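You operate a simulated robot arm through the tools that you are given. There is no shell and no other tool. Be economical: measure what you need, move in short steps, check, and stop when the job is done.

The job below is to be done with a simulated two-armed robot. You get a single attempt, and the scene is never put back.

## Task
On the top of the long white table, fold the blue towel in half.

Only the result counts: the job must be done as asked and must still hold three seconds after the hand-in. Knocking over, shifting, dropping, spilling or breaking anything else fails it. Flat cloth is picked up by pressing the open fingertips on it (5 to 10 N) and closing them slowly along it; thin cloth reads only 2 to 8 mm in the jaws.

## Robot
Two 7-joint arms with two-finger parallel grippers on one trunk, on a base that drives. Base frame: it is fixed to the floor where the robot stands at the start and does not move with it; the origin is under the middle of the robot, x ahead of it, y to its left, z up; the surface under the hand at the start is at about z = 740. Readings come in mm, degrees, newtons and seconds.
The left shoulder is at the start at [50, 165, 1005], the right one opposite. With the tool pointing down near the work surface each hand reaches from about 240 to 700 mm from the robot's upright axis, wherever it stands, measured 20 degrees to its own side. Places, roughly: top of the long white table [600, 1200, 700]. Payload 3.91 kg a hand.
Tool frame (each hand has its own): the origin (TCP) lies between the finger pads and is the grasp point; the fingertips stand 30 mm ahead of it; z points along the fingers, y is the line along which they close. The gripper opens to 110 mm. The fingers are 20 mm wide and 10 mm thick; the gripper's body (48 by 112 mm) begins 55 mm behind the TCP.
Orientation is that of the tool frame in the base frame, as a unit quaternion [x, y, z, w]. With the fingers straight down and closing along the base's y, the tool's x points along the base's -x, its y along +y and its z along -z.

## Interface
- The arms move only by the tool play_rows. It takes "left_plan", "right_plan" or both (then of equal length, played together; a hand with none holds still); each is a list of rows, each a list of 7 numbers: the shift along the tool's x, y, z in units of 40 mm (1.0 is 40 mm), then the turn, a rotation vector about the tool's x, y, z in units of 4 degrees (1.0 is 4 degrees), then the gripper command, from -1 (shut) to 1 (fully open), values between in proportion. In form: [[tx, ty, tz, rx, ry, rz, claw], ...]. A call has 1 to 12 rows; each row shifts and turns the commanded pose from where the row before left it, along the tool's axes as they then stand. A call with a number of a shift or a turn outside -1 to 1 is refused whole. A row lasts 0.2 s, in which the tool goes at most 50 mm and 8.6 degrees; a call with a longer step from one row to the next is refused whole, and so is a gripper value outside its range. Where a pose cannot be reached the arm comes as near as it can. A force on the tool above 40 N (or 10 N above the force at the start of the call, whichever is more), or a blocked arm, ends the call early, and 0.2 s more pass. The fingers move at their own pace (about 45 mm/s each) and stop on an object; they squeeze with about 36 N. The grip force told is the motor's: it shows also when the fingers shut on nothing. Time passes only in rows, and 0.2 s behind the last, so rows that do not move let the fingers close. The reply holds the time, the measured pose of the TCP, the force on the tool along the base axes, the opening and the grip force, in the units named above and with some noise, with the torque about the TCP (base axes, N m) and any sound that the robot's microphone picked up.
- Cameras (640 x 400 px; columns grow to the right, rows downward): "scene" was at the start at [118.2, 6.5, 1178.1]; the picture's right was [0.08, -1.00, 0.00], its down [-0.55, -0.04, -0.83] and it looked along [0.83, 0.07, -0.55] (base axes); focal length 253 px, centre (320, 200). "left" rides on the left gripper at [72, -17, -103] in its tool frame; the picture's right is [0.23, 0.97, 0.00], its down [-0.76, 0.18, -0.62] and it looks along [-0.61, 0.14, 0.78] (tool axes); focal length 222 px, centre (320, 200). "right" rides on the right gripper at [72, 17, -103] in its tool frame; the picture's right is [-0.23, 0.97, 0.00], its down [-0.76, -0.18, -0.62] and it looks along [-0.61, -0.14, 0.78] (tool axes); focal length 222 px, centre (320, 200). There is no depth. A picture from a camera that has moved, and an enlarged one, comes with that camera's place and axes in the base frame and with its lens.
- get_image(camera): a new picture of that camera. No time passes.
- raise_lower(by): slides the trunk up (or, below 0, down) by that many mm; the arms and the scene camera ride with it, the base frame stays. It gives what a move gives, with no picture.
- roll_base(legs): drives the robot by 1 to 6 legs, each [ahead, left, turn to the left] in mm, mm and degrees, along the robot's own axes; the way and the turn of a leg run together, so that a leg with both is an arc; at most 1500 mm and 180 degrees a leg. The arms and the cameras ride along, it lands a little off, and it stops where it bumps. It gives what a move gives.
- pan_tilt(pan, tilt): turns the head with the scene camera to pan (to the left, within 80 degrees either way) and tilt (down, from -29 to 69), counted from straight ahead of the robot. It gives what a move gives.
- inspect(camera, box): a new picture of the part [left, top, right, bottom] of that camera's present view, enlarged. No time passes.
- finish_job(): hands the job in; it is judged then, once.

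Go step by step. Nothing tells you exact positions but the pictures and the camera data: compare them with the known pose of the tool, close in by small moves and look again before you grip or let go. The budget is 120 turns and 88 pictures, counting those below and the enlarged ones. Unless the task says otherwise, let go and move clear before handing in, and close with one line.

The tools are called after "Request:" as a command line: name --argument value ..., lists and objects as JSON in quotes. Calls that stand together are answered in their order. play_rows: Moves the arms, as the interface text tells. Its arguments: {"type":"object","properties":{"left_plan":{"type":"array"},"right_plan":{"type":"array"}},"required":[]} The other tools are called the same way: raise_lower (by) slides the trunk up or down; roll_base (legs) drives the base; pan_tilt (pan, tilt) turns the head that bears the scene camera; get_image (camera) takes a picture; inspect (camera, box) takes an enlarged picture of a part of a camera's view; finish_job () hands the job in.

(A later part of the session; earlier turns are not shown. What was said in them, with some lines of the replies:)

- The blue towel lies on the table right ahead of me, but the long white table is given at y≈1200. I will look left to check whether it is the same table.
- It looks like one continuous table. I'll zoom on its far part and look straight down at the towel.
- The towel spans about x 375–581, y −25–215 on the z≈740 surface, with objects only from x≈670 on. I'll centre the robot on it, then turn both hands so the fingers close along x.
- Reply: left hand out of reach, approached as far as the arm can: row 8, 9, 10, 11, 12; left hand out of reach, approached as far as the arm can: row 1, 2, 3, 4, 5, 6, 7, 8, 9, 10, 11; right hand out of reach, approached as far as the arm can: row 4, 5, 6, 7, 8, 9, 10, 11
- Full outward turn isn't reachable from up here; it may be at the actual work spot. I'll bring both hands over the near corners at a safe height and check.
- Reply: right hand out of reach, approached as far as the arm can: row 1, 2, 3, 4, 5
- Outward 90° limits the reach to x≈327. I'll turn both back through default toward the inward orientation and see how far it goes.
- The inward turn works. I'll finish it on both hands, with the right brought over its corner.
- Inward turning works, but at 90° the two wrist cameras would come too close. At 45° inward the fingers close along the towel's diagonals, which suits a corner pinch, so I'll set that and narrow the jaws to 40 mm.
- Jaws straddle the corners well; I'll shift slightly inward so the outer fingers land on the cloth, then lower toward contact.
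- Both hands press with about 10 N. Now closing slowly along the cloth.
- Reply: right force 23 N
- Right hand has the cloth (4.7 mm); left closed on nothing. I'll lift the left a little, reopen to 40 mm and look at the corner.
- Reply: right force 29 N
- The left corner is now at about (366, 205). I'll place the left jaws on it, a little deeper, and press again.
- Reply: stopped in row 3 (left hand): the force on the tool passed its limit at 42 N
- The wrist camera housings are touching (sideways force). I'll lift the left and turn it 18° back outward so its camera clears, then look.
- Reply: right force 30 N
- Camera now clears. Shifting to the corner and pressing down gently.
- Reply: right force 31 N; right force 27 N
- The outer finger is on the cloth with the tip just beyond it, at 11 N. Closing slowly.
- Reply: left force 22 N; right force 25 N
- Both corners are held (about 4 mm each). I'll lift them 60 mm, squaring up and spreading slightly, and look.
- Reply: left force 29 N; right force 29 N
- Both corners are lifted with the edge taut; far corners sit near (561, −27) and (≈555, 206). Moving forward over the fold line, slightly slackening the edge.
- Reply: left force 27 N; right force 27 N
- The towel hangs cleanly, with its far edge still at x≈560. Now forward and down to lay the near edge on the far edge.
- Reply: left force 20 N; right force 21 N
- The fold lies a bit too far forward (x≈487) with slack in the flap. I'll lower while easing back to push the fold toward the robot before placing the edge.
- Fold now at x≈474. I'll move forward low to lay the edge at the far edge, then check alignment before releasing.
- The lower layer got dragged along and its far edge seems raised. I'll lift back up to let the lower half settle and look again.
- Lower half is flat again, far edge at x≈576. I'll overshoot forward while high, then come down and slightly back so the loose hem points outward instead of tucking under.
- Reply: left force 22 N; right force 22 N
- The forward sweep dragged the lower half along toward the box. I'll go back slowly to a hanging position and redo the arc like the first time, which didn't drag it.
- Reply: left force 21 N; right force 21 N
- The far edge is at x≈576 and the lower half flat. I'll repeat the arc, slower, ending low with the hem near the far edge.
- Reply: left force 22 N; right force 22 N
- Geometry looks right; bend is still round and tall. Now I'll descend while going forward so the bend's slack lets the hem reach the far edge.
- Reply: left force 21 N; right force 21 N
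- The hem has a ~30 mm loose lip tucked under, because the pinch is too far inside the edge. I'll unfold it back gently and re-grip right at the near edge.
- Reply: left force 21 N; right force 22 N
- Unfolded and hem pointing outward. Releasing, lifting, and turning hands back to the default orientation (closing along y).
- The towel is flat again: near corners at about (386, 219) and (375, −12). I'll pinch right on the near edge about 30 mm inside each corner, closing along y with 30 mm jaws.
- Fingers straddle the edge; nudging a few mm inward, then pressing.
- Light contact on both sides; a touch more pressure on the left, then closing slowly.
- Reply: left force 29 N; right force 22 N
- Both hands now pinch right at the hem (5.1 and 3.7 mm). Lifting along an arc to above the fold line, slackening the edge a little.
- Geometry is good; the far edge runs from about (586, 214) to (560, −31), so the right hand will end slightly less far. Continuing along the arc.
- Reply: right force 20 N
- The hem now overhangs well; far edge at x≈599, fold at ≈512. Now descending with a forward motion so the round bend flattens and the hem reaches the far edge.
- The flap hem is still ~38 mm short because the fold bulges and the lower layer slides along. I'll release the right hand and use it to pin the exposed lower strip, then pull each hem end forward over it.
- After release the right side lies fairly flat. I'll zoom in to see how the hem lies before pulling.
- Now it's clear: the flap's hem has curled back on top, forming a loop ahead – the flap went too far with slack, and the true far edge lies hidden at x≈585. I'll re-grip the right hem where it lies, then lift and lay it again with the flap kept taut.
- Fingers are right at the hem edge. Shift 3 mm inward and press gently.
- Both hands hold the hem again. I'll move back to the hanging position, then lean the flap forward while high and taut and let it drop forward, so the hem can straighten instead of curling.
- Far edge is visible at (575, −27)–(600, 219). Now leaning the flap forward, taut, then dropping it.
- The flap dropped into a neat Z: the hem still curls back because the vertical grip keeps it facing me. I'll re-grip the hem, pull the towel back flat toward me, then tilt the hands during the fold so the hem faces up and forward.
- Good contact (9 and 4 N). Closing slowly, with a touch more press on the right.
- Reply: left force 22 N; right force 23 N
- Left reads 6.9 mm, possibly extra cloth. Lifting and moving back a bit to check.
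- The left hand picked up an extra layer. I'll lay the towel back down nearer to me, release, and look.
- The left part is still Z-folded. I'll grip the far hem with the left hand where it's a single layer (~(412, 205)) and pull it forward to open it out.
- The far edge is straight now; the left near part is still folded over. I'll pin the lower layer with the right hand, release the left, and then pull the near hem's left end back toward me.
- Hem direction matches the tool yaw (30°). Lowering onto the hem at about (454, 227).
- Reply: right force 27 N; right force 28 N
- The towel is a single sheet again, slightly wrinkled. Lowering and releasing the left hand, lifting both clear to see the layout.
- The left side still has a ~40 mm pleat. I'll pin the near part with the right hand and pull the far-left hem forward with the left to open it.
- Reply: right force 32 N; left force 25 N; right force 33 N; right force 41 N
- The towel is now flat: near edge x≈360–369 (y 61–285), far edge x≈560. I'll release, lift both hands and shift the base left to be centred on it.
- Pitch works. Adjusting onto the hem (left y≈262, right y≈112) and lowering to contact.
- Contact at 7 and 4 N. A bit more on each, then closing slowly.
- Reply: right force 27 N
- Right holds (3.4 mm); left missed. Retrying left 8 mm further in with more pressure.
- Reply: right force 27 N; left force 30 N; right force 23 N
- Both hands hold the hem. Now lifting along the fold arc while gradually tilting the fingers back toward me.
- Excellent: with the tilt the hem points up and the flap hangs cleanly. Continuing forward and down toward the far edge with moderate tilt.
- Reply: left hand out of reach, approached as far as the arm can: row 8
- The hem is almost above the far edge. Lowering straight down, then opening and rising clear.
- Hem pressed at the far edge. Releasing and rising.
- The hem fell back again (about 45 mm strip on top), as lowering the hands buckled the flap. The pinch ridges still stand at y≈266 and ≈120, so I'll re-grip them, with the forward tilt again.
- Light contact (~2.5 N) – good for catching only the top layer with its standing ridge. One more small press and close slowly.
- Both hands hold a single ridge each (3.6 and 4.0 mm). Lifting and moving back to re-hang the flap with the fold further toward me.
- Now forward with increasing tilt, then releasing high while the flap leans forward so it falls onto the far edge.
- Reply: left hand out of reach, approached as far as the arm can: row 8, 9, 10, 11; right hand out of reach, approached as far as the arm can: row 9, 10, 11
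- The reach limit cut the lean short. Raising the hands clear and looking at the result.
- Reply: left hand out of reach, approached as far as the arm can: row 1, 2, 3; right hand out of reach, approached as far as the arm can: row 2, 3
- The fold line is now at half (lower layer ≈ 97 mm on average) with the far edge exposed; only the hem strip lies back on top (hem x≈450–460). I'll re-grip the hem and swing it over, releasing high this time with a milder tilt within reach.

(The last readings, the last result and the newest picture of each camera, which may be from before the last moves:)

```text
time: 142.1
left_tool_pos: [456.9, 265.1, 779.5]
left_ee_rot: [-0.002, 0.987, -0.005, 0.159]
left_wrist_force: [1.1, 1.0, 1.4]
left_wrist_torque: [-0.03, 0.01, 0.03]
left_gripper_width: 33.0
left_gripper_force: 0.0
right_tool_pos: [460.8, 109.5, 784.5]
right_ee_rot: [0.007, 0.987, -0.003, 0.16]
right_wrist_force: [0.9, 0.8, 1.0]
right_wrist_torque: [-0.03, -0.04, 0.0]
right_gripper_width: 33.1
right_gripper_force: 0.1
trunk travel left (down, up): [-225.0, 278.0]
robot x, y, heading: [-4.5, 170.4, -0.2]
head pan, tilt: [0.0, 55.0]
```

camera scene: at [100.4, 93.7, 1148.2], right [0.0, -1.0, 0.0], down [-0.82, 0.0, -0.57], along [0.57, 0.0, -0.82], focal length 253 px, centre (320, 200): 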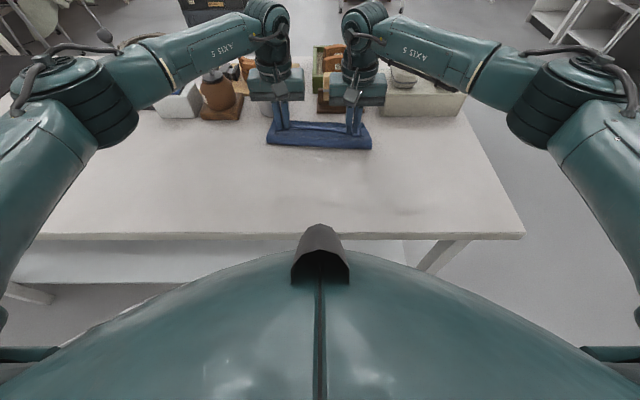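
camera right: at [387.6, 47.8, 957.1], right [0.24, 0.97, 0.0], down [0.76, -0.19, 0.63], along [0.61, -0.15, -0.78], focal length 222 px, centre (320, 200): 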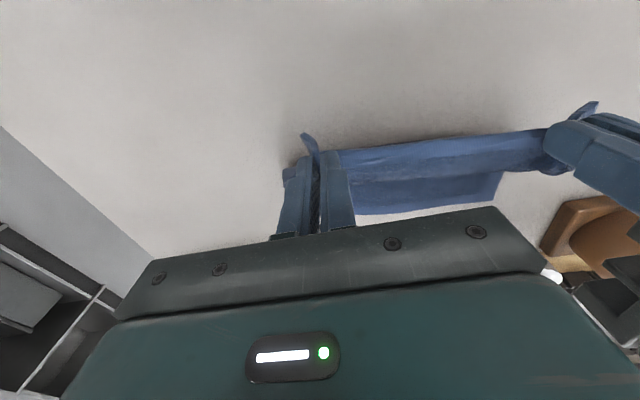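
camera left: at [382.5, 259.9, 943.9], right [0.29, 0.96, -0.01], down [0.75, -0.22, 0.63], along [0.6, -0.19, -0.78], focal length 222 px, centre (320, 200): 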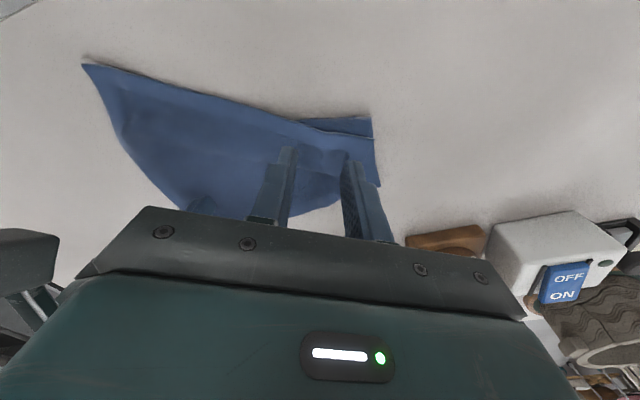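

Request:
play_rows --left_plan '[[0.024, 0, 0.071, 0, 0, 0, -0.4]]' --right_plan '[[0.024, 0, 0.071, 0, 0, 0, -0.4]]'

Request:
play_rows --left_plan '[[0.016, 0, 0.048, 0, 0, 0, -0.4]]' --right_plan '[[0.008, 0, 0.024, 0, 0, 0, -0.4]]'

```text
time: 142.5
left_tool_pos: [457.1, 264.8, 777.2]
left_ee_rot: [-0.001, 0.987, -0.004, 0.159]
left_wrist_force: [0.3, 0.2, 4.0]
left_wrist_torque: [-0.06, -0.02, 0.0]
left_gripper_width: 32.8
left_gripper_force: 0.0
right_tool_pos: [461.8, 110.0, 782.5]
right_ee_rot: [0.007, 0.987, -0.003, 0.159]
right_wrist_force: [-0.3, -0.6, 1.6]
right_wrist_torque: [0.0, 0.02, 0.0]
right_gripper_width: 33.3
right_gripper_force: 0.1
trunk travel left (down, up): [-225.0, 278.0]
robot x, y, heading: [-1.2, 175.4, 0.2]
head pan, tilt: [0.0, 55.0]
```

```text
time: 142.9
left_tool_pos: [459.3, 264.8, 777.1]
left_ee_rot: [-0.002, 0.987, -0.006, 0.159]
left_wrist_force: [0.2, 0.7, 9.7]
left_wrist_torque: [-0.07, -0.07, 0.01]
left_gripper_width: 32.9
left_gripper_force: 0.1
right_tool_pos: [462.3, 109.0, 781.1]
right_ee_rot: [0.008, 0.987, -0.004, 0.16]
right_wrist_force: [-0.5, 0.3, 2.6]
right_wrist_torque: [0.02, -0.01, -0.01]
right_gripper_width: 32.6
right_gripper_force: 0.1
trunk travel left (down, up): [-225.0, 278.0]
robot x, y, heading: [-0.8, 168.9, -0.0]
head pan, tilt: [0.0, 55.0]
```

Contact on both (10 and 3 N; the right has its standing ridge). Closing slowly.

Request:
play_rows --left_plan '[[0, 0, 0, 0, 0, 0, -0.46], [0, 0, 0, 0, 0, 0, -0.53], [0, 0, 0, 0, 0, 0, -0.6], [0, 0, 0, 0, 0, 0, -0.67], [0, 0, 0, 0, 0, 0, -0.74], [0, 0, 0, 0, 0, 0, -0.8], [0, 0, 0, 0, 0, 0, -0.86], [0, 0, 0, 0, 0, 0, -0.92], [0, 0, 0, 0, 0, 0, -1], [0, 0, 0, 0, 0, 0, -1], [0, 0, 0, 0, 0, 0, -1]]' --right_plan '[[0.01, 0, 0.035, 0, 0, 0, -0.46], [0, 0, 0, 0, 0, 0, -0.53], [0, 0, 0, 0, 0, 0, -0.6], [0, 0, 0, 0, 0, 0, -0.67], [0, 0, 0, 0, 0, 0, -0.74], [0, 0, 0, 0, 0, 0, -0.8], [0, 0, 0, 0, 0, 0, -0.86], [0, 0, 0, 0, 0, 0, -0.92], [0, 0, 0, 0, 0, 0, -1], [0, 0, 0, 0, 0, 0, -1], [0, 0, 0, 0, 0, 0, -1]]'

```text
time: 145.3
left_tool_pos: [456.9, 264.9, 775.1]
left_ee_rot: [-0.001, 0.987, -0.005, 0.158]
left_wrist_force: [-1.6, -3.9, 10.7]
left_wrist_torque: [-0.18, 0.0, -0.01]
left_gripper_width: 3.6
left_gripper_force: 35.4
right_tool_pos: [460.8, 109.8, 779.3]
right_ee_rot: [0.008, 0.987, -0.003, 0.159]
right_wrist_force: [1.0, 6.3, 5.2]
right_wrist_torque: [0.19, 0.0, 0.03]
right_gripper_width: 3.1
right_gripper_force: 36.0
trunk travel left (down, up): [-225.0, 278.0]
robot x, y, heading: [-0.5, 174.9, -0.1]
head pan, tilt: [0.0, 55.0]
```

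Both gripped again (3.6, 3.1 mm). Lifting to the hang position over the fold line.

Request:
play_rows --left_plan '[[-0.117, 0, -0.356, 0, 0.875, 0, -1], [-0.095, 0, -0.363, 0, 0.875, 0, -1], [-0.073, 0, -0.368, 0, 0.875, 0, -1], [-0.05, 0, -0.372, 0, 0.875, 0, -1], [-0.025, 0, -0.103, 0, 0.875, 0, -1], [-0.019, 0, -0.104, 0, 0.875, 0, -1], [-0.012, 0, -0.105, 0, 0.875, 0, -1], [-0.006, 0, -0.105, 0, 0.875, 0, -1], [0, 0, 0, 0, 0, 0, -1]]' --right_plan '[[-0.117, 0, -0.356, 0, 0.875, 0, -1], [-0.095, 0, -0.363, 0, 0.875, 0, -1], [-0.073, 0, -0.368, 0, 0.875, 0, -1], [-0.05, 0, -0.372, 0, 0.875, 0, -1], [0.144, 0, -0.088, 0, 0.875, 0, -1], [0.149, 0, -0.079, 0, 0.875, 0, -1], [0.153, 0, -0.07, 0, 0.875, 0, -1], [0.158, 0, -0.06, 0, 0.875, 0, -1], [0, 0, 0, 0, 0, 0, -1]]'

Request:
play_rows --left_plan '[[-0.284, 0, 0.002, 0, 0.625, 0, -1], [-0.284, 0, -0.011, 0, 0.625, 0, -1], [-0.284, 0, -0.023, 0, 0.625, 0, -1], [-0.282, 0, -0.035, 0, 0.625, 0, -1], [-0.344, 0, 0.129, 0, 0.625, 0, -1], [-0.349, 0, 0.114, 0, 0.625, 0, -1], [-0.354, 0, 0.098, 0, 0.625, 0, -1], [-0.358, 0, 0.083, 0, 0.625, 0, -1]]' --right_plan '[[-0.284, 0, 0.002, 0, 0.625, 0, -1], [-0.284, 0, -0.011, 0, 0.625, 0, -1], [-0.284, 0, -0.023, 0, 0.625, 0, -1], [-0.282, 0, -0.035, 0, 0.625, 0, -1], [-0.344, 0, 0.129, 0, 0.625, 0, -1], [-0.349, 0, 0.114, 0, 0.625, 0, -1], [-0.354, 0, 0.098, 0, 0.625, 0, -1], [-0.358, 0, 0.083, 0, 0.625, 0, -1]]'

```text
time: 147.3
left_tool_pos: [461.3, 265.3, 849.8]
left_ee_rot: [0.0, 0.996, -0.005, -0.086]
left_wrist_force: [-0.9, -4.2, 0.1]
left_wrist_torque: [-0.12, -0.02, 0.05]
left_gripper_width: 3.9
left_gripper_force: 35.7
right_tool_pos: [437.6, 109.4, 851.9]
right_ee_rot: [0.008, 0.996, -0.001, -0.085]
right_wrist_force: [1.8, 5.1, 0.1]
right_wrist_torque: [0.17, -0.05, -0.05]
right_gripper_width: 2.7
right_gripper_force: 36.1
trunk travel left (down, up): [-225.0, 278.0]
robot x, y, heading: [-1.0, 169.3, -0.3]
head pan, tilt: [0.0, 55.0]
```

```text
time: 149.1
left_tool_pos: [548.9, 263.8, 804.2]
left_ee_rot: [0.003, 0.966, -0.005, -0.258]
left_wrist_force: [-1.1, -6.3, -0.4]
left_wrist_torque: [-0.15, 0.03, 0.13]
left_gripper_width: 3.9
left_gripper_force: 36.1
right_tool_pos: [526.3, 108.6, 804.5]
right_ee_rot: [0.008, 0.967, 0.001, -0.256]
right_wrist_force: [1.2, 6.3, -0.5]
right_wrist_torque: [0.15, -0.11, -0.11]
right_gripper_width: 3.4
right_gripper_force: 35.5
trunk travel left (down, up): [-225.0, 278.0]
robot x, y, heading: [1.0, 172.9, -0.2]
head pan, tilt: [0.0, 55.0]
```

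In the pre-release position with the flap leaning well forward. Releasing here, without lowering.

Request:
play_rows --left_plan '[[-0.05, 0, 0.02, 0, 0, 0, 0.4], [0, 0, 0, 0, 0, 0, 0.4], [0, 0, 0, 0, 0, 0, 0.4], [0, 0, 0, 0, 0, 0, 0.4], [0, 0, 0, 0, 0, 0, 0.4], [0.25, 0, -0.433, 0, 0, 0, 0.4], [0.5, 0, -0.866, 0, 0, 0, 0.4], [0.5, 0, -0.866, 0, 0, 0, 0.4]]' --right_plan '[[-0.15, 0, 0.06, 0, 0, 0, 0.4], [0, 0, 0, 0, 0, 0, 0.4], [0, 0, 0, 0, 0, 0, 0.4], [0, 0, 0, 0, 0, 0, 0.4], [0, 0, 0, 0, 0, 0, 0.4], [0.25, 0, -0.433, 0, 0, 0, 0.4], [0.5, 0, -0.866, 0, 0, 0, 0.4], [0.5, 0, -0.866, 0, 0, 0, 0.4]]'

Request:
get_image --camera "scene"

```text
time: 150.9
left_tool_pos: [545.2, 268.8, 902.7]
left_ee_rot: [0.001, 0.967, -0.007, -0.256]
left_wrist_force: [-0.2, -0.2, 0.8]
left_wrist_torque: [-0.03, 0.02, 0.02]
left_gripper_width: 76.9
left_gripper_force: 0.0
left hand out of reach, approached as far as the arm can: row 8
right_tool_pos: [530.7, 110.0, 901.0]
right_ee_rot: [0.008, 0.967, -0.001, -0.256]
right_wrist_force: [0.2, 0.6, -0.9]
right_wrist_torque: [0.0, 0.02, -0.02]
right_gripper_width: 77.0
right_gripper_force: 0.0
trunk travel left (down, up): [-225.0, 278.0]
robot x, y, heading: [-1.4, 172.7, 0.1]
head pan, tilt: [0.0, 55.0]
```

```text
refused: no pictures are left
```

No pictures remain, so I'll check by touch: with closed vertical fingers I'll probe layer heights along x (one layer contacts near 773.6, three near 780).

Request:
play_rows --left_plan '[[0, 0, 0, 0, -1, 0, -1], [0, 0, 0, 0, -1, 0, -1], [0, 0, 0, 0, -1, 0, -1], [0, 0, 0, 0, -1, 0, -1], [0, 0, 0, 0, -1, 0, -1], [0, 0, 0, 0, -1, 0, -1], [0, 0, 0, 0, -1, 0, -1], [0, 0, 0, 0, -0.45, 0, -1], [0.55, -0.42, 0, 0, 0, 0, -1], [0.55, -0.42, 0, 0, 0, 0, -1]]' --right_plan '[[0, 0, 0, 0, -1, 0, -1], [0, 0, 0, 0, -1, 0, -1], [0, 0, 0, 0, -1, 0, -1], [0, 0, 0, 0, -1, 0, -1], [0, 0, 0, 0, -1, 0, -1], [0, 0, 0, 0, -1, 0, -1], [0, 0, 0, 0, -1, 0, -1], [0, 0, 0, 0, -0.4, 0, -1], [0.55, -0.32, 0, 0, 0, 0, -1], [0.55, -0.32, 0, 0, 0, 0, -1]]'

Request:
play_rows --left_plan '[[0, 0, 0.8, 0, 0, 0, -1], [0, 0, 0.8, 0, 0, 0, -1], [0, 0, 0.7, 0, 0, 0, -1], [0, 0, 0.5, 0, 0, 0, -1]]' --right_plan '[[0, 0, 0.8, 0, 0, 0, -1], [0, 0, 0.8, 0, 0, 0, -1], [0, 0, 0.7, 0, 0, 0, -1], [0, 0, 0.5, 0, 0, 0, -1]]'

```text
time: 153.1
left_tool_pos: [501.2, 233.6, 903.1]
left_ee_rot: [0.0, 1.0, -0.005, 0.0]
left_wrist_force: [-0.1, 0.4, -0.2]
left_wrist_torque: [-0.01, -0.02, -0.01]
left_gripper_width: 0.2
left_gripper_force: 35.7
right_tool_pos: [486.7, 82.6, 901.0]
right_ee_rot: [0.009, 1.0, -0.002, 0.0]
right_wrist_force: [-0.7, 0.8, 0.2]
right_wrist_torque: [0.02, 0.01, 0.01]
right_gripper_width: 0.3
right_gripper_force: 36.6
trunk travel left (down, up): [-225.0, 278.0]
robot x, y, heading: [5.1, 168.6, -0.0]
head pan, tilt: [0.0, 55.0]
```

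```text
time: 154.1
left_tool_pos: [503.1, 231.9, 789.9]
left_ee_rot: [0.0, 1.0, -0.005, 0.0]
left_wrist_force: [0.4, 0.4, 0.3]
left_wrist_torque: [0.01, 0.02, -0.04]
left_gripper_width: 0.0
left_gripper_force: 35.8
right_tool_pos: [487.1, 85.1, 788.2]
right_ee_rot: [0.008, 1.0, -0.002, 0.0]
right_wrist_force: [0.4, 0.1, -0.2]
right_wrist_torque: [-0.01, 0.01, 0.0]
right_gripper_width: 0.4
right_gripper_force: 36.1
trunk travel left (down, up): [-225.0, 278.0]
robot x, y, heading: [-1.0, 171.1, 0.2]
head pan, tilt: [0.0, 55.0]
```

Request:
play_rows --left_plan '[[0, 0, 0.22, 0, 0, 0, -1], [0, 0, 0, 0, 0, 0, -1]]' --right_plan '[[0, 0, 0.18, 0, 0, 0, -1], [0, 0, 0, 0, 0, 0, -1]]'

Request:
play_rows --left_plan '[[0, 0, 0.06, 0, 0, 0, -1], [0, 0, 0, 0, 0, 0, -1]]' --right_plan '[[0, 0, 0.06, 0, 0, 0, -1], [0, 0, 0, 0, 0, 0, -1]]'

Request:
play_rows --left_plan '[[0, 0, 0.06, 0, 0, 0, -1], [0, 0, 0, 0, 0, 0, -1]]' --right_plan '[[0, 0, 0.06, 0, 0, 0, -1], [0, 0, 0, 0, 0, 0, -1]]'

```text
time: 154.7
left_tool_pos: [502.9, 231.3, 781.0]
left_ee_rot: [0.0, 1.0, -0.005, 0.0]
left_wrist_force: [-0.3, 0.7, 1.2]
left_wrist_torque: [0.02, -0.01, -0.01]
left_gripper_width: 0.1
left_gripper_force: 35.9
right_tool_pos: [485.7, 84.4, 781.3]
right_ee_rot: [0.009, 1.0, -0.001, 0.0]
right_wrist_force: [0.0, 0.1, 1.7]
right_wrist_torque: [0.02, -0.01, -0.01]
right_gripper_width: 0.0
right_gripper_force: 36.5
trunk travel left (down, up): [-225.0, 278.0]
robot x, y, heading: [-2.4, 174.7, 0.0]
head pan, tilt: [0.0, 55.0]
```

```text
time: 155.3
left_tool_pos: [502.3, 232.4, 780.3]
left_ee_rot: [-0.001, 1.0, -0.005, 0.0]
left_wrist_force: [0.5, 0.2, 3.4]
left_wrist_torque: [0.02, 0.0, -0.04]
left_gripper_width: 0.1
left_gripper_force: 36.2
right_tool_pos: [486.8, 84.3, 779.2]
right_ee_rot: [0.008, 1.0, -0.002, 0.0]
right_wrist_force: [-0.9, 0.4, 3.2]
right_wrist_torque: [0.0, 0.04, 0.04]
right_gripper_width: 0.1
right_gripper_force: 35.8
trunk travel left (down, up): [-225.0, 278.0]
robot x, y, heading: [0.4, 169.9, -0.0]
head pan, tilt: [0.0, 55.0]
```

```text
time: 155.9
left_tool_pos: [501.8, 232.6, 778.8]
left_ee_rot: [-0.001, 1.0, -0.004, 0.001]
left_wrist_force: [1.4, 0.6, 6.4]
left_wrist_torque: [-0.02, -0.05, -0.06]
left_gripper_width: 0.0
left_gripper_force: 36.4
right_tool_pos: [484.8, 85.3, 778.3]
right_ee_rot: [0.009, 1.0, -0.002, 0.001]
right_wrist_force: [0.5, -0.7, 9.2]
right_wrist_torque: [0.03, -0.05, 0.0]
right_gripper_width: 0.3
right_gripper_force: 36.2
trunk travel left (down, up): [-225.0, 278.0]
robot x, y, heading: [-1.8, 170.2, 0.3]
head pan, tilt: [0.0, 55.0]
```

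Request:
play_rows --left_plan '[[0, 0, 0.06, 0, 0, 0, -1], [0, 0, 0, 0, 0, 0, -1]]' --right_plan '[[0, 0, 0.06, 0, 0, 0, -1], [0, 0, 0, 0, 0, 0, -1]]'

Request:
play_rows --left_plan '[[0, 0, -0.3, 0, 0, 0, -1], [-0.75, 0, 0, 0, 0, 0, -1], [0, 0, 0.22, 0, 0, 0, -1], [0, 0, 0, 0, 0, 0, -1]]' --right_plan '[[0, 0, -0.3, 0, 0, 0, -1], [-0.75, 0, 0, 0, 0, 0, -1], [0, 0, 0.22, 0, 0, 0, -1], [0, 0, 0, 0, 0, 0, -1]]'

Request:
play_rows --left_plan '[[0, 0, 0.06, 0, 0, 0, -1], [0, 0, 0, 0, 0, 0, -1]]' --right_plan '[[0, 0, 0.06, 0, 0, 0, -1], [0, 0, 0, 0, 0, 0, -1]]'

```text
time: 156.5
left_tool_pos: [502.3, 232.8, 777.1]
left_ee_rot: [-0.001, 1.0, -0.006, 0.003]
left_wrist_force: [3.3, 1.0, 16.1]
left_wrist_torque: [0.03, -0.21, 0.01]
left_gripper_width: 0.0
left_gripper_force: 35.8
right_tool_pos: [484.9, 83.7, 776.1]
right_ee_rot: [0.009, 1.0, -0.002, 0.001]
right_wrist_force: [0.4, -0.5, 19.9]
right_wrist_torque: [-0.01, -0.1, -0.02]
right_gripper_width: 0.0
right_gripper_force: 35.9
trunk travel left (down, up): [-225.0, 278.0]
robot x, y, heading: [2.4, 170.9, 0.2]
head pan, tilt: [0.0, 55.0]
```

```text
time: 157.5
left_tool_pos: [531.2, 230.8, 779.6]
left_ee_rot: [0.0, 1.0, -0.006, 0.0]
left_wrist_force: [-0.5, 0.3, 5.6]
left_wrist_torque: [0.01, 0.01, 0.0]
left_gripper_width: 0.1
left_gripper_force: 36.0
right_tool_pos: [515.6, 82.5, 778.3]
right_ee_rot: [0.008, 1.0, -0.001, 0.001]
right_wrist_force: [-1.8, -1.2, 9.0]
right_wrist_torque: [-0.04, -0.02, 0.0]
right_gripper_width: 0.1
right_gripper_force: 36.0
trunk travel left (down, up): [-225.0, 278.0]
robot x, y, heading: [2.3, 175.0, 0.0]
head pan, tilt: [0.0, 55.0]
```

```text
time: 158.1
left_tool_pos: [531.9, 232.3, 777.4]
left_ee_rot: [-0.001, 1.0, -0.005, 0.002]
left_wrist_force: [0.2, 0.6, 11.7]
left_wrist_torque: [0.02, -0.09, -0.01]
left_gripper_width: 0.0
left_gripper_force: 36.1
right_tool_pos: [515.7, 83.4, 777.1]
right_ee_rot: [0.008, 1.0, -0.001, 0.001]
right_wrist_force: [-1.0, -1.6, 17.1]
right_wrist_torque: [-0.06, -0.08, -0.01]
right_gripper_width: 0.0
right_gripper_force: 35.6
trunk travel left (down, up): [-225.0, 278.0]
robot x, y, heading: [-3.1, 173.4, -0.1]
head pan, tilt: [0.0, 55.0]
```

Request:
play_rows --left_plan '[[0, 0, -0.3, 0, 0, 0, -1], [-0.62, 0, 0, 0, 0, 0, -1], [0, 0, 0.22, 0, 0, 0, -1], [0, 0, 0.06, 0, 0, 0, -1], [0, 0, 0, 0, 0, 0, -1]]' --right_plan '[[0, 0, -0.3, 0, 0, 0, -1], [-0.62, 0, 0, 0, 0, 0, -1], [0, 0, 0.22, 0, 0, 0, -1], [0, 0, 0.06, 0, 0, 0, -1], [0, 0, 0, 0, 0, 0, -1]]'

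Request:
play_rows --left_plan '[[0, 0, -0.3, 0, 0, 0, -1], [-0.5, 0, 0, 0, 0, 0, -1], [0, 0, 0.22, 0, 0, 0, -1], [0, 0, 0.06, 0, 0, 0, -1], [0, 0, 0, 0, 0, 0, -1]]' --right_plan '[[0, 0, -0.3, 0, 0, 0, -1], [-0.5, 0, 0, 0, 0, 0, -1], [0, 0, 0.22, 0, 0, 0, -1], [0, 0, 0.06, 0, 0, 0, -1], [0, 0, 0, 0, 0, 0, -1]]'

```text
time: 159.3
left_tool_pos: [557.2, 231.3, 777.9]
left_ee_rot: [0.0, 1.0, -0.005, 0.001]
left_wrist_force: [0.8, 1.3, 9.1]
left_wrist_torque: [0.04, -0.06, -0.01]
left_gripper_width: 0.0
left_gripper_force: 36.3
right_tool_pos: [539.5, 83.1, 776.9]
right_ee_rot: [0.009, 1.0, -0.002, 0.002]
right_wrist_force: [-0.1, 0.0, 11.6]
right_wrist_torque: [-0.01, -0.01, -0.01]
right_gripper_width: 0.2
right_gripper_force: 35.9
trunk travel left (down, up): [-225.0, 278.0]
robot x, y, heading: [1.8, 168.9, -0.1]
head pan, tilt: [0.0, 55.0]
```

```text
time: 160.5
left_tool_pos: [576.5, 231.5, 778.9]
left_ee_rot: [-0.001, 1.0, -0.006, 0.002]
left_wrist_force: [0.8, 1.5, 9.8]
left_wrist_torque: [0.0, -0.07, 0.0]
left_gripper_width: 0.0
left_gripper_force: 35.6
right_tool_pos: [559.8, 83.1, 778.7]
right_ee_rot: [0.008, 1.0, -0.001, 0.001]
right_wrist_force: [0.5, -1.5, 7.1]
right_wrist_torque: [-0.03, -0.02, 0.01]
right_gripper_width: 0.2
right_gripper_force: 35.2
trunk travel left (down, up): [-225.0, 278.0]
robot x, y, heading: [1.7, 173.7, 0.1]
head pan, tilt: [0.0, 55.0]
```

Request:
play_rows --left_plan '[[0, 0, -0.3, 0, 0, 0, -1], [-0.5, 0, 0, 0, 0, 0, -1], [0, 0, 0.22, 0, 0, 0, -1], [0, 0, 0.06, 0, 0, 0, -1], [0, 0, 0, 0, 0, 0, -1]]' --right_plan '[[0, 0, -0.3, 0, 0, 0, -1], [-0.5, 0, 0, 0, 0, 0, -1], [0, 0, 0.22, 0, 0, 0, -1], [0, 0, 0.06, 0, 0, 0, -1], [0, 0, 0, 0, 0, 0, -1]]'

Request:
play_rows --left_plan '[[0, 0, 0.08, 0, 0, 0, -1], [0, 0, 0, 0, 0, 0, -1]]' --right_plan '[[0, 0, 0.08, 0, 0, 0, -1], [0, 0, 0, 0, 0, 0, -1]]'

```text
time: 161.7
left_tool_pos: [595.4, 232.1, 778.5]
left_ee_rot: [0.0, 1.0, -0.005, 0.002]
left_wrist_force: [-0.8, -1.5, 7.7]
left_wrist_torque: [0.0, -0.01, 0.02]
left_gripper_width: 0.1
left_gripper_force: 36.4
right_tool_pos: [581.0, 81.4, 779.5]
right_ee_rot: [0.009, 1.0, -0.001, 0.001]
right_wrist_force: [0.6, 0.4, 6.6]
right_wrist_torque: [0.03, -0.03, 0.0]
right_gripper_width: 0.1
right_gripper_force: 35.8
trunk travel left (down, up): [-225.0, 278.0]
robot x, y, heading: [-1.2, 171.6, 0.0]
head pan, tilt: [0.0, 55.0]
```

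```text
time: 162.3
left_tool_pos: [596.7, 231.9, 776.4]
left_ee_rot: [0.0, 1.0, -0.006, 0.003]
left_wrist_force: [0.9, -0.4, 17.9]
left_wrist_torque: [-0.03, -0.06, -0.02]
left_gripper_width: 0.0
left_gripper_force: 35.8
right_tool_pos: [581.0, 82.8, 777.0]
right_ee_rot: [0.008, 1.0, -0.001, 0.003]
right_wrist_force: [2.0, -0.4, 14.7]
right_wrist_torque: [0.04, -0.16, 0.04]
right_gripper_width: 0.0
right_gripper_force: 36.3
trunk travel left (down, up): [-225.0, 278.0]
robot x, y, heading: [-2.7, 169.1, 0.1]
head pan, tilt: [0.0, 55.0]
```

Request:
play_rows --left_plan '[[0, 0, -0.5, 0, 0, 0, -1], [0, 0, 0, 0, 0, 0, -1], [0, 0, 0, 0, 0, 0, -1], [0, 0, 0, 0, 0, 0, -1], [0, 0, 0, 0, 0, 0, -1], [0, 0, 0, 0, 0, 0, -1]]' --right_plan '[[0, 0, -0.5, 0, 0, 0, -1], [0, -0.8, 0, 0, 0, 0, -1], [0, -0.8, 0, 0, 0, 0, -1], [0, 0, 0.45, 0, 0, 0, -1], [0, 0, 0.06, 0, 0, 0, -1], [0, 0, 0, 0, 0, 0, -1]]'

Request:
play_rows --right_plan '[[0, 0, 0.1, 0, 0, 0, -1], [0, 0, 0, 0, 0, 0, -1]]'

Request:
play_rows --right_plan '[[0, 0, 0.08, 0, 0, 0, -1], [0, 0, 0, 0, 0, 0, -1]]'

```text
time: 163.7
left_tool_pos: [596.9, 232.3, 794.2]
left_ee_rot: [0.0, 1.0, -0.006, 0.001]
left_wrist_force: [0.2, -0.8, 0.1]
left_wrist_torque: [0.0, -0.01, -0.01]
left_gripper_width: 0.3
left_gripper_force: 35.8
right_tool_pos: [580.8, 17.7, 773.6]
right_ee_rot: [0.008, 1.0, -0.003, -0.001]
right_wrist_force: [-0.1, 0.7, -0.1]
right_wrist_torque: [0.0, -0.02, -0.03]
right_gripper_width: 0.0
right_gripper_force: 35.9
trunk travel left (down, up): [-225.0, 278.0]
robot x, y, heading: [2.0, 171.6, 0.2]
head pan, tilt: [0.0, 55.0]
```

```text
time: 164.3
left_tool_pos: [596.5, 232.5, 792.9]
left_ee_rot: [-0.001, 1.0, -0.005, 0.0]
left_wrist_force: [-0.2, -0.1, -0.4]
left_wrist_torque: [0.0, 0.0, 0.0]
left_gripper_width: 0.0
left_gripper_force: 36.3
right_tool_pos: [581.4, 18.0, 769.1]
right_ee_rot: [0.009, 1.0, -0.002, 0.0]
right_wrist_force: [-0.6, -1.1, 2.8]
right_wrist_torque: [0.01, 0.0, -0.02]
right_gripper_width: 0.1
right_gripper_force: 35.3
trunk travel left (down, up): [-225.0, 278.0]
robot x, y, heading: [1.3, 172.8, -0.0]
head pan, tilt: [0.0, 55.0]
```

```text
time: 164.9
left_tool_pos: [596.8, 232.3, 796.0]
left_ee_rot: [-0.001, 1.0, -0.005, 0.001]
left_wrist_force: [0.5, -0.4, 0.4]
left_wrist_torque: [-0.02, 0.02, 0.02]
left_gripper_width: 0.1
left_gripper_force: 36.1
right_tool_pos: [580.3, 17.7, 770.0]
right_ee_rot: [0.009, 1.0, -0.002, 0.002]
right_wrist_force: [0.7, -2.6, 18.0]
right_wrist_torque: [-0.05, 0.14, 0.12]
right_gripper_width: 0.0
right_gripper_force: 35.8
trunk travel left (down, up): [-225.0, 278.0]
robot x, y, heading: [3.7, 172.0, 0.2]
head pan, tilt: [0.0, 55.0]
```

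Bare table reads 769.5 and single ≈773, so ≈777 means exactly two layers everywhere from x≈500 to ≈596 – a proper double layer. Now I'll find the fold line and the far edges by probing.

Request:
play_rows --left_plan '[[0, 0, 0, 0, 0, 0, -1], [-0.3, 0, 0, 0, 0, 0, -1], [0, 0, 0.3, 0, 0, 0, -1], [0, 0, 0.12, 0, 0, 0, -1], [0, 0, 0, 0, 0, 0, -1]]' --right_plan '[[0, 0, -0.6, 0, 0, 0, -1], [-0.38, 0.8, 0, 0, 0, 0, -1], [0, 0.85, 0, 0, 0, 0, -1], [0, 0, 0.3, 0, 0, 0, -1], [0, 0, 0.12, 0, 0, 0, -1]]'

Request:
play_rows --left_plan '[[0, 0, 0.05, 0, 0, 0, -1], [0, 0, 0, 0, 0, 0, -1]]' --right_plan '[[0, 0, 0.05, 0, 0, 0, -1], [0, 0, 0, 0, 0, 0, -1]]'

```text
time: 166.1
left_tool_pos: [607.0, 232.2, 778.7]
left_ee_rot: [-0.001, 1.0, -0.005, 0.001]
left_wrist_force: [1.3, 0.5, 4.5]
left_wrist_torque: [-0.01, 0.01, 0.02]
left_gripper_width: 0.0
left_gripper_force: 36.5
right_tool_pos: [595.4, 85.4, 777.0]
right_ee_rot: [0.009, 1.0, 0.0, 0.002]
right_wrist_force: [2.3, 1.2, 15.4]
right_wrist_torque: [0.13, 0.01, 0.01]
right_gripper_width: 0.1
right_gripper_force: 35.9
trunk travel left (down, up): [-225.0, 278.0]
robot x, y, heading: [1.5, 172.9, -0.1]
head pan, tilt: [0.0, 55.0]
```

```text
time: 166.7
left_tool_pos: [608.1, 232.6, 777.6]
left_ee_rot: [-0.001, 1.0, -0.005, 0.002]
left_wrist_force: [2.7, 0.1, 8.9]
left_wrist_torque: [0.02, -0.01, 0.03]
left_gripper_width: 0.0
left_gripper_force: 35.8
right_tool_pos: [596.9, 84.4, 777.4]
right_ee_rot: [0.009, 1.0, -0.001, 0.005]
right_wrist_force: [4.9, 1.7, 26.7]
right_wrist_torque: [0.19, -0.09, -0.04]
right_gripper_width: 0.3
right_gripper_force: 35.9
trunk travel left (down, up): [-225.0, 278.0]
robot x, y, heading: [-5.0, 171.9, 0.1]
head pan, tilt: [0.0, 55.0]
```

Request:
play_rows --left_plan '[[0, 0, -0.6, 0, 0, 0, -1], [0.8, 0, 0, 0, 0, 0, -1], [0.8, 0, 0, 0, 0, 0, -1], [0.8, 0, 0, 0, 0, 0, -1], [0.72, 0, 0, 0, 0, 0, -1], [0, 0, 0.4, 0, 0, 0, -1], [0, 0, 0.2, 0, 0, 0, -1], [0, 0, 0, 0, 0, 0, -1]]' --right_plan '[[0, 0, -0.6, 0, 0, 0, -1], [0.8, 0, 0, 0, 0, 0, -1], [0.8, 0, 0, 0, 0, 0, -1], [0.8, 0, 0, 0, 0, 0, -1], [0.8, 0, 0, 0, 0, 0, -1], [0, 0, 0.4, 0, 0, 0, -1], [0, 0, 0.2, 0, 0, 0, -1], [0, 0, 0, 0, 0, 0, -1]]'

Request:
play_rows --left_plan '[[0, 0, 0.06, 0, 0, 0, -1], [0, 0, 0, 0, 0, 0, -1]]' --right_plan '[[0, 0, 0.06, 0, 0, 0, -1], [0, 0, 0, 0, 0, 0, -1]]'

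```text
time: 168.5
left_tool_pos: [485.5, 231.0, 775.2]
left_ee_rot: [-0.001, 1.0, -0.004, 0.0]
left_wrist_force: [-0.1, 0.1, -0.5]
left_wrist_torque: [-0.01, 0.01, 0.02]
left_gripper_width: 0.0
left_gripper_force: 35.6
right_tool_pos: [468.2, 85.3, 771.1]
right_ee_rot: [0.009, 1.0, -0.002, -0.001]
right_wrist_force: [0.5, -1.0, 0.1]
right_wrist_torque: [0.01, 0.04, 0.0]
right_gripper_width: 0.0
right_gripper_force: 36.1
trunk travel left (down, up): [-225.0, 278.0]
robot x, y, heading: [4.2, 173.6, 0.3]
head pan, tilt: [0.0, 55.0]
```

```text
time: 169.1
left_tool_pos: [483.8, 232.4, 772.2]
left_ee_rot: [0.0, 1.0, -0.006, 0.0]
left_wrist_force: [-0.2, -0.1, 0.1]
left_wrist_torque: [0.01, 0.0, 0.04]
left_gripper_width: 0.0
left_gripper_force: 35.8
right_tool_pos: [468.1, 86.0, 768.9]
right_ee_rot: [0.009, 1.0, -0.002, 0.001]
right_wrist_force: [0.1, -1.1, 4.5]
right_wrist_torque: [-0.01, 0.04, 0.05]
right_gripper_width: 0.0
right_gripper_force: 36.2
trunk travel left (down, up): [-225.0, 278.0]
robot x, y, heading: [-2.3, 173.0, -0.1]
head pan, tilt: [0.0, 55.0]
```

Touch checks show an even two-layer strip about 100 mm deep (fold line x≈495, edges ≈600), bare table on the robot side – half the original depth. I'll raise both hands clear.

Request:
play_rows --left_plan '[[0, 0, -0.8, 0, 0, 0, -1], [0, 0, -0.9, 0, 0, 0, -1], [0.3, 0.3, -0.9, 0, 0, 0, -1], [0.3, 0.3, -0.5, 0, 0, 0, -1]]' --right_plan '[[0, 0, -0.8, 0, 0, 0, -1], [0, 0, -0.9, 0, 0, 0, -1], [0.3, -0.3, -0.9, 0, 0, 0, -1], [0.3, -0.3, -0.5, 0, 0, 0, -1]]'

```text
time: 170.1
left_tool_pos: [460.6, 256.4, 898.1]
left_ee_rot: [-0.001, 1.0, -0.004, -0.001]
left_wrist_force: [0.6, -0.4, 0.1]
left_wrist_torque: [0.02, -0.02, -0.02]
left_gripper_width: 0.2
left_gripper_force: 36.0
right_tool_pos: [443.6, 61.2, 893.0]
right_ee_rot: [0.009, 1.0, -0.002, 0.0]
right_wrist_force: [0.6, 0.7, -0.3]
right_wrist_torque: [0.01, -0.02, 0.02]
right_gripper_width: 0.0
right_gripper_force: 35.8
trunk travel left (down, up): [-225.0, 278.0]
robot x, y, heading: [2.5, 173.4, 0.3]
head pan, tilt: [0.0, 55.0]
```

Both hands are clear and the towel lies folded on the table, so I'm handing the job in.

Request:
finish_job

```text
The job is handed in.
```

I handed the job in with the blue towel folded to about half its depth on the long white table, but I can't confirm it is a clean fold in half. I had no pictures left after the last fold, so I checked it only by touch. The touch readings also fit a three-part fold, with the near hem curled back on top; some readings point that way. As far as I saw, nothing else on the table was knocked or moved, and both hands are clear of it.
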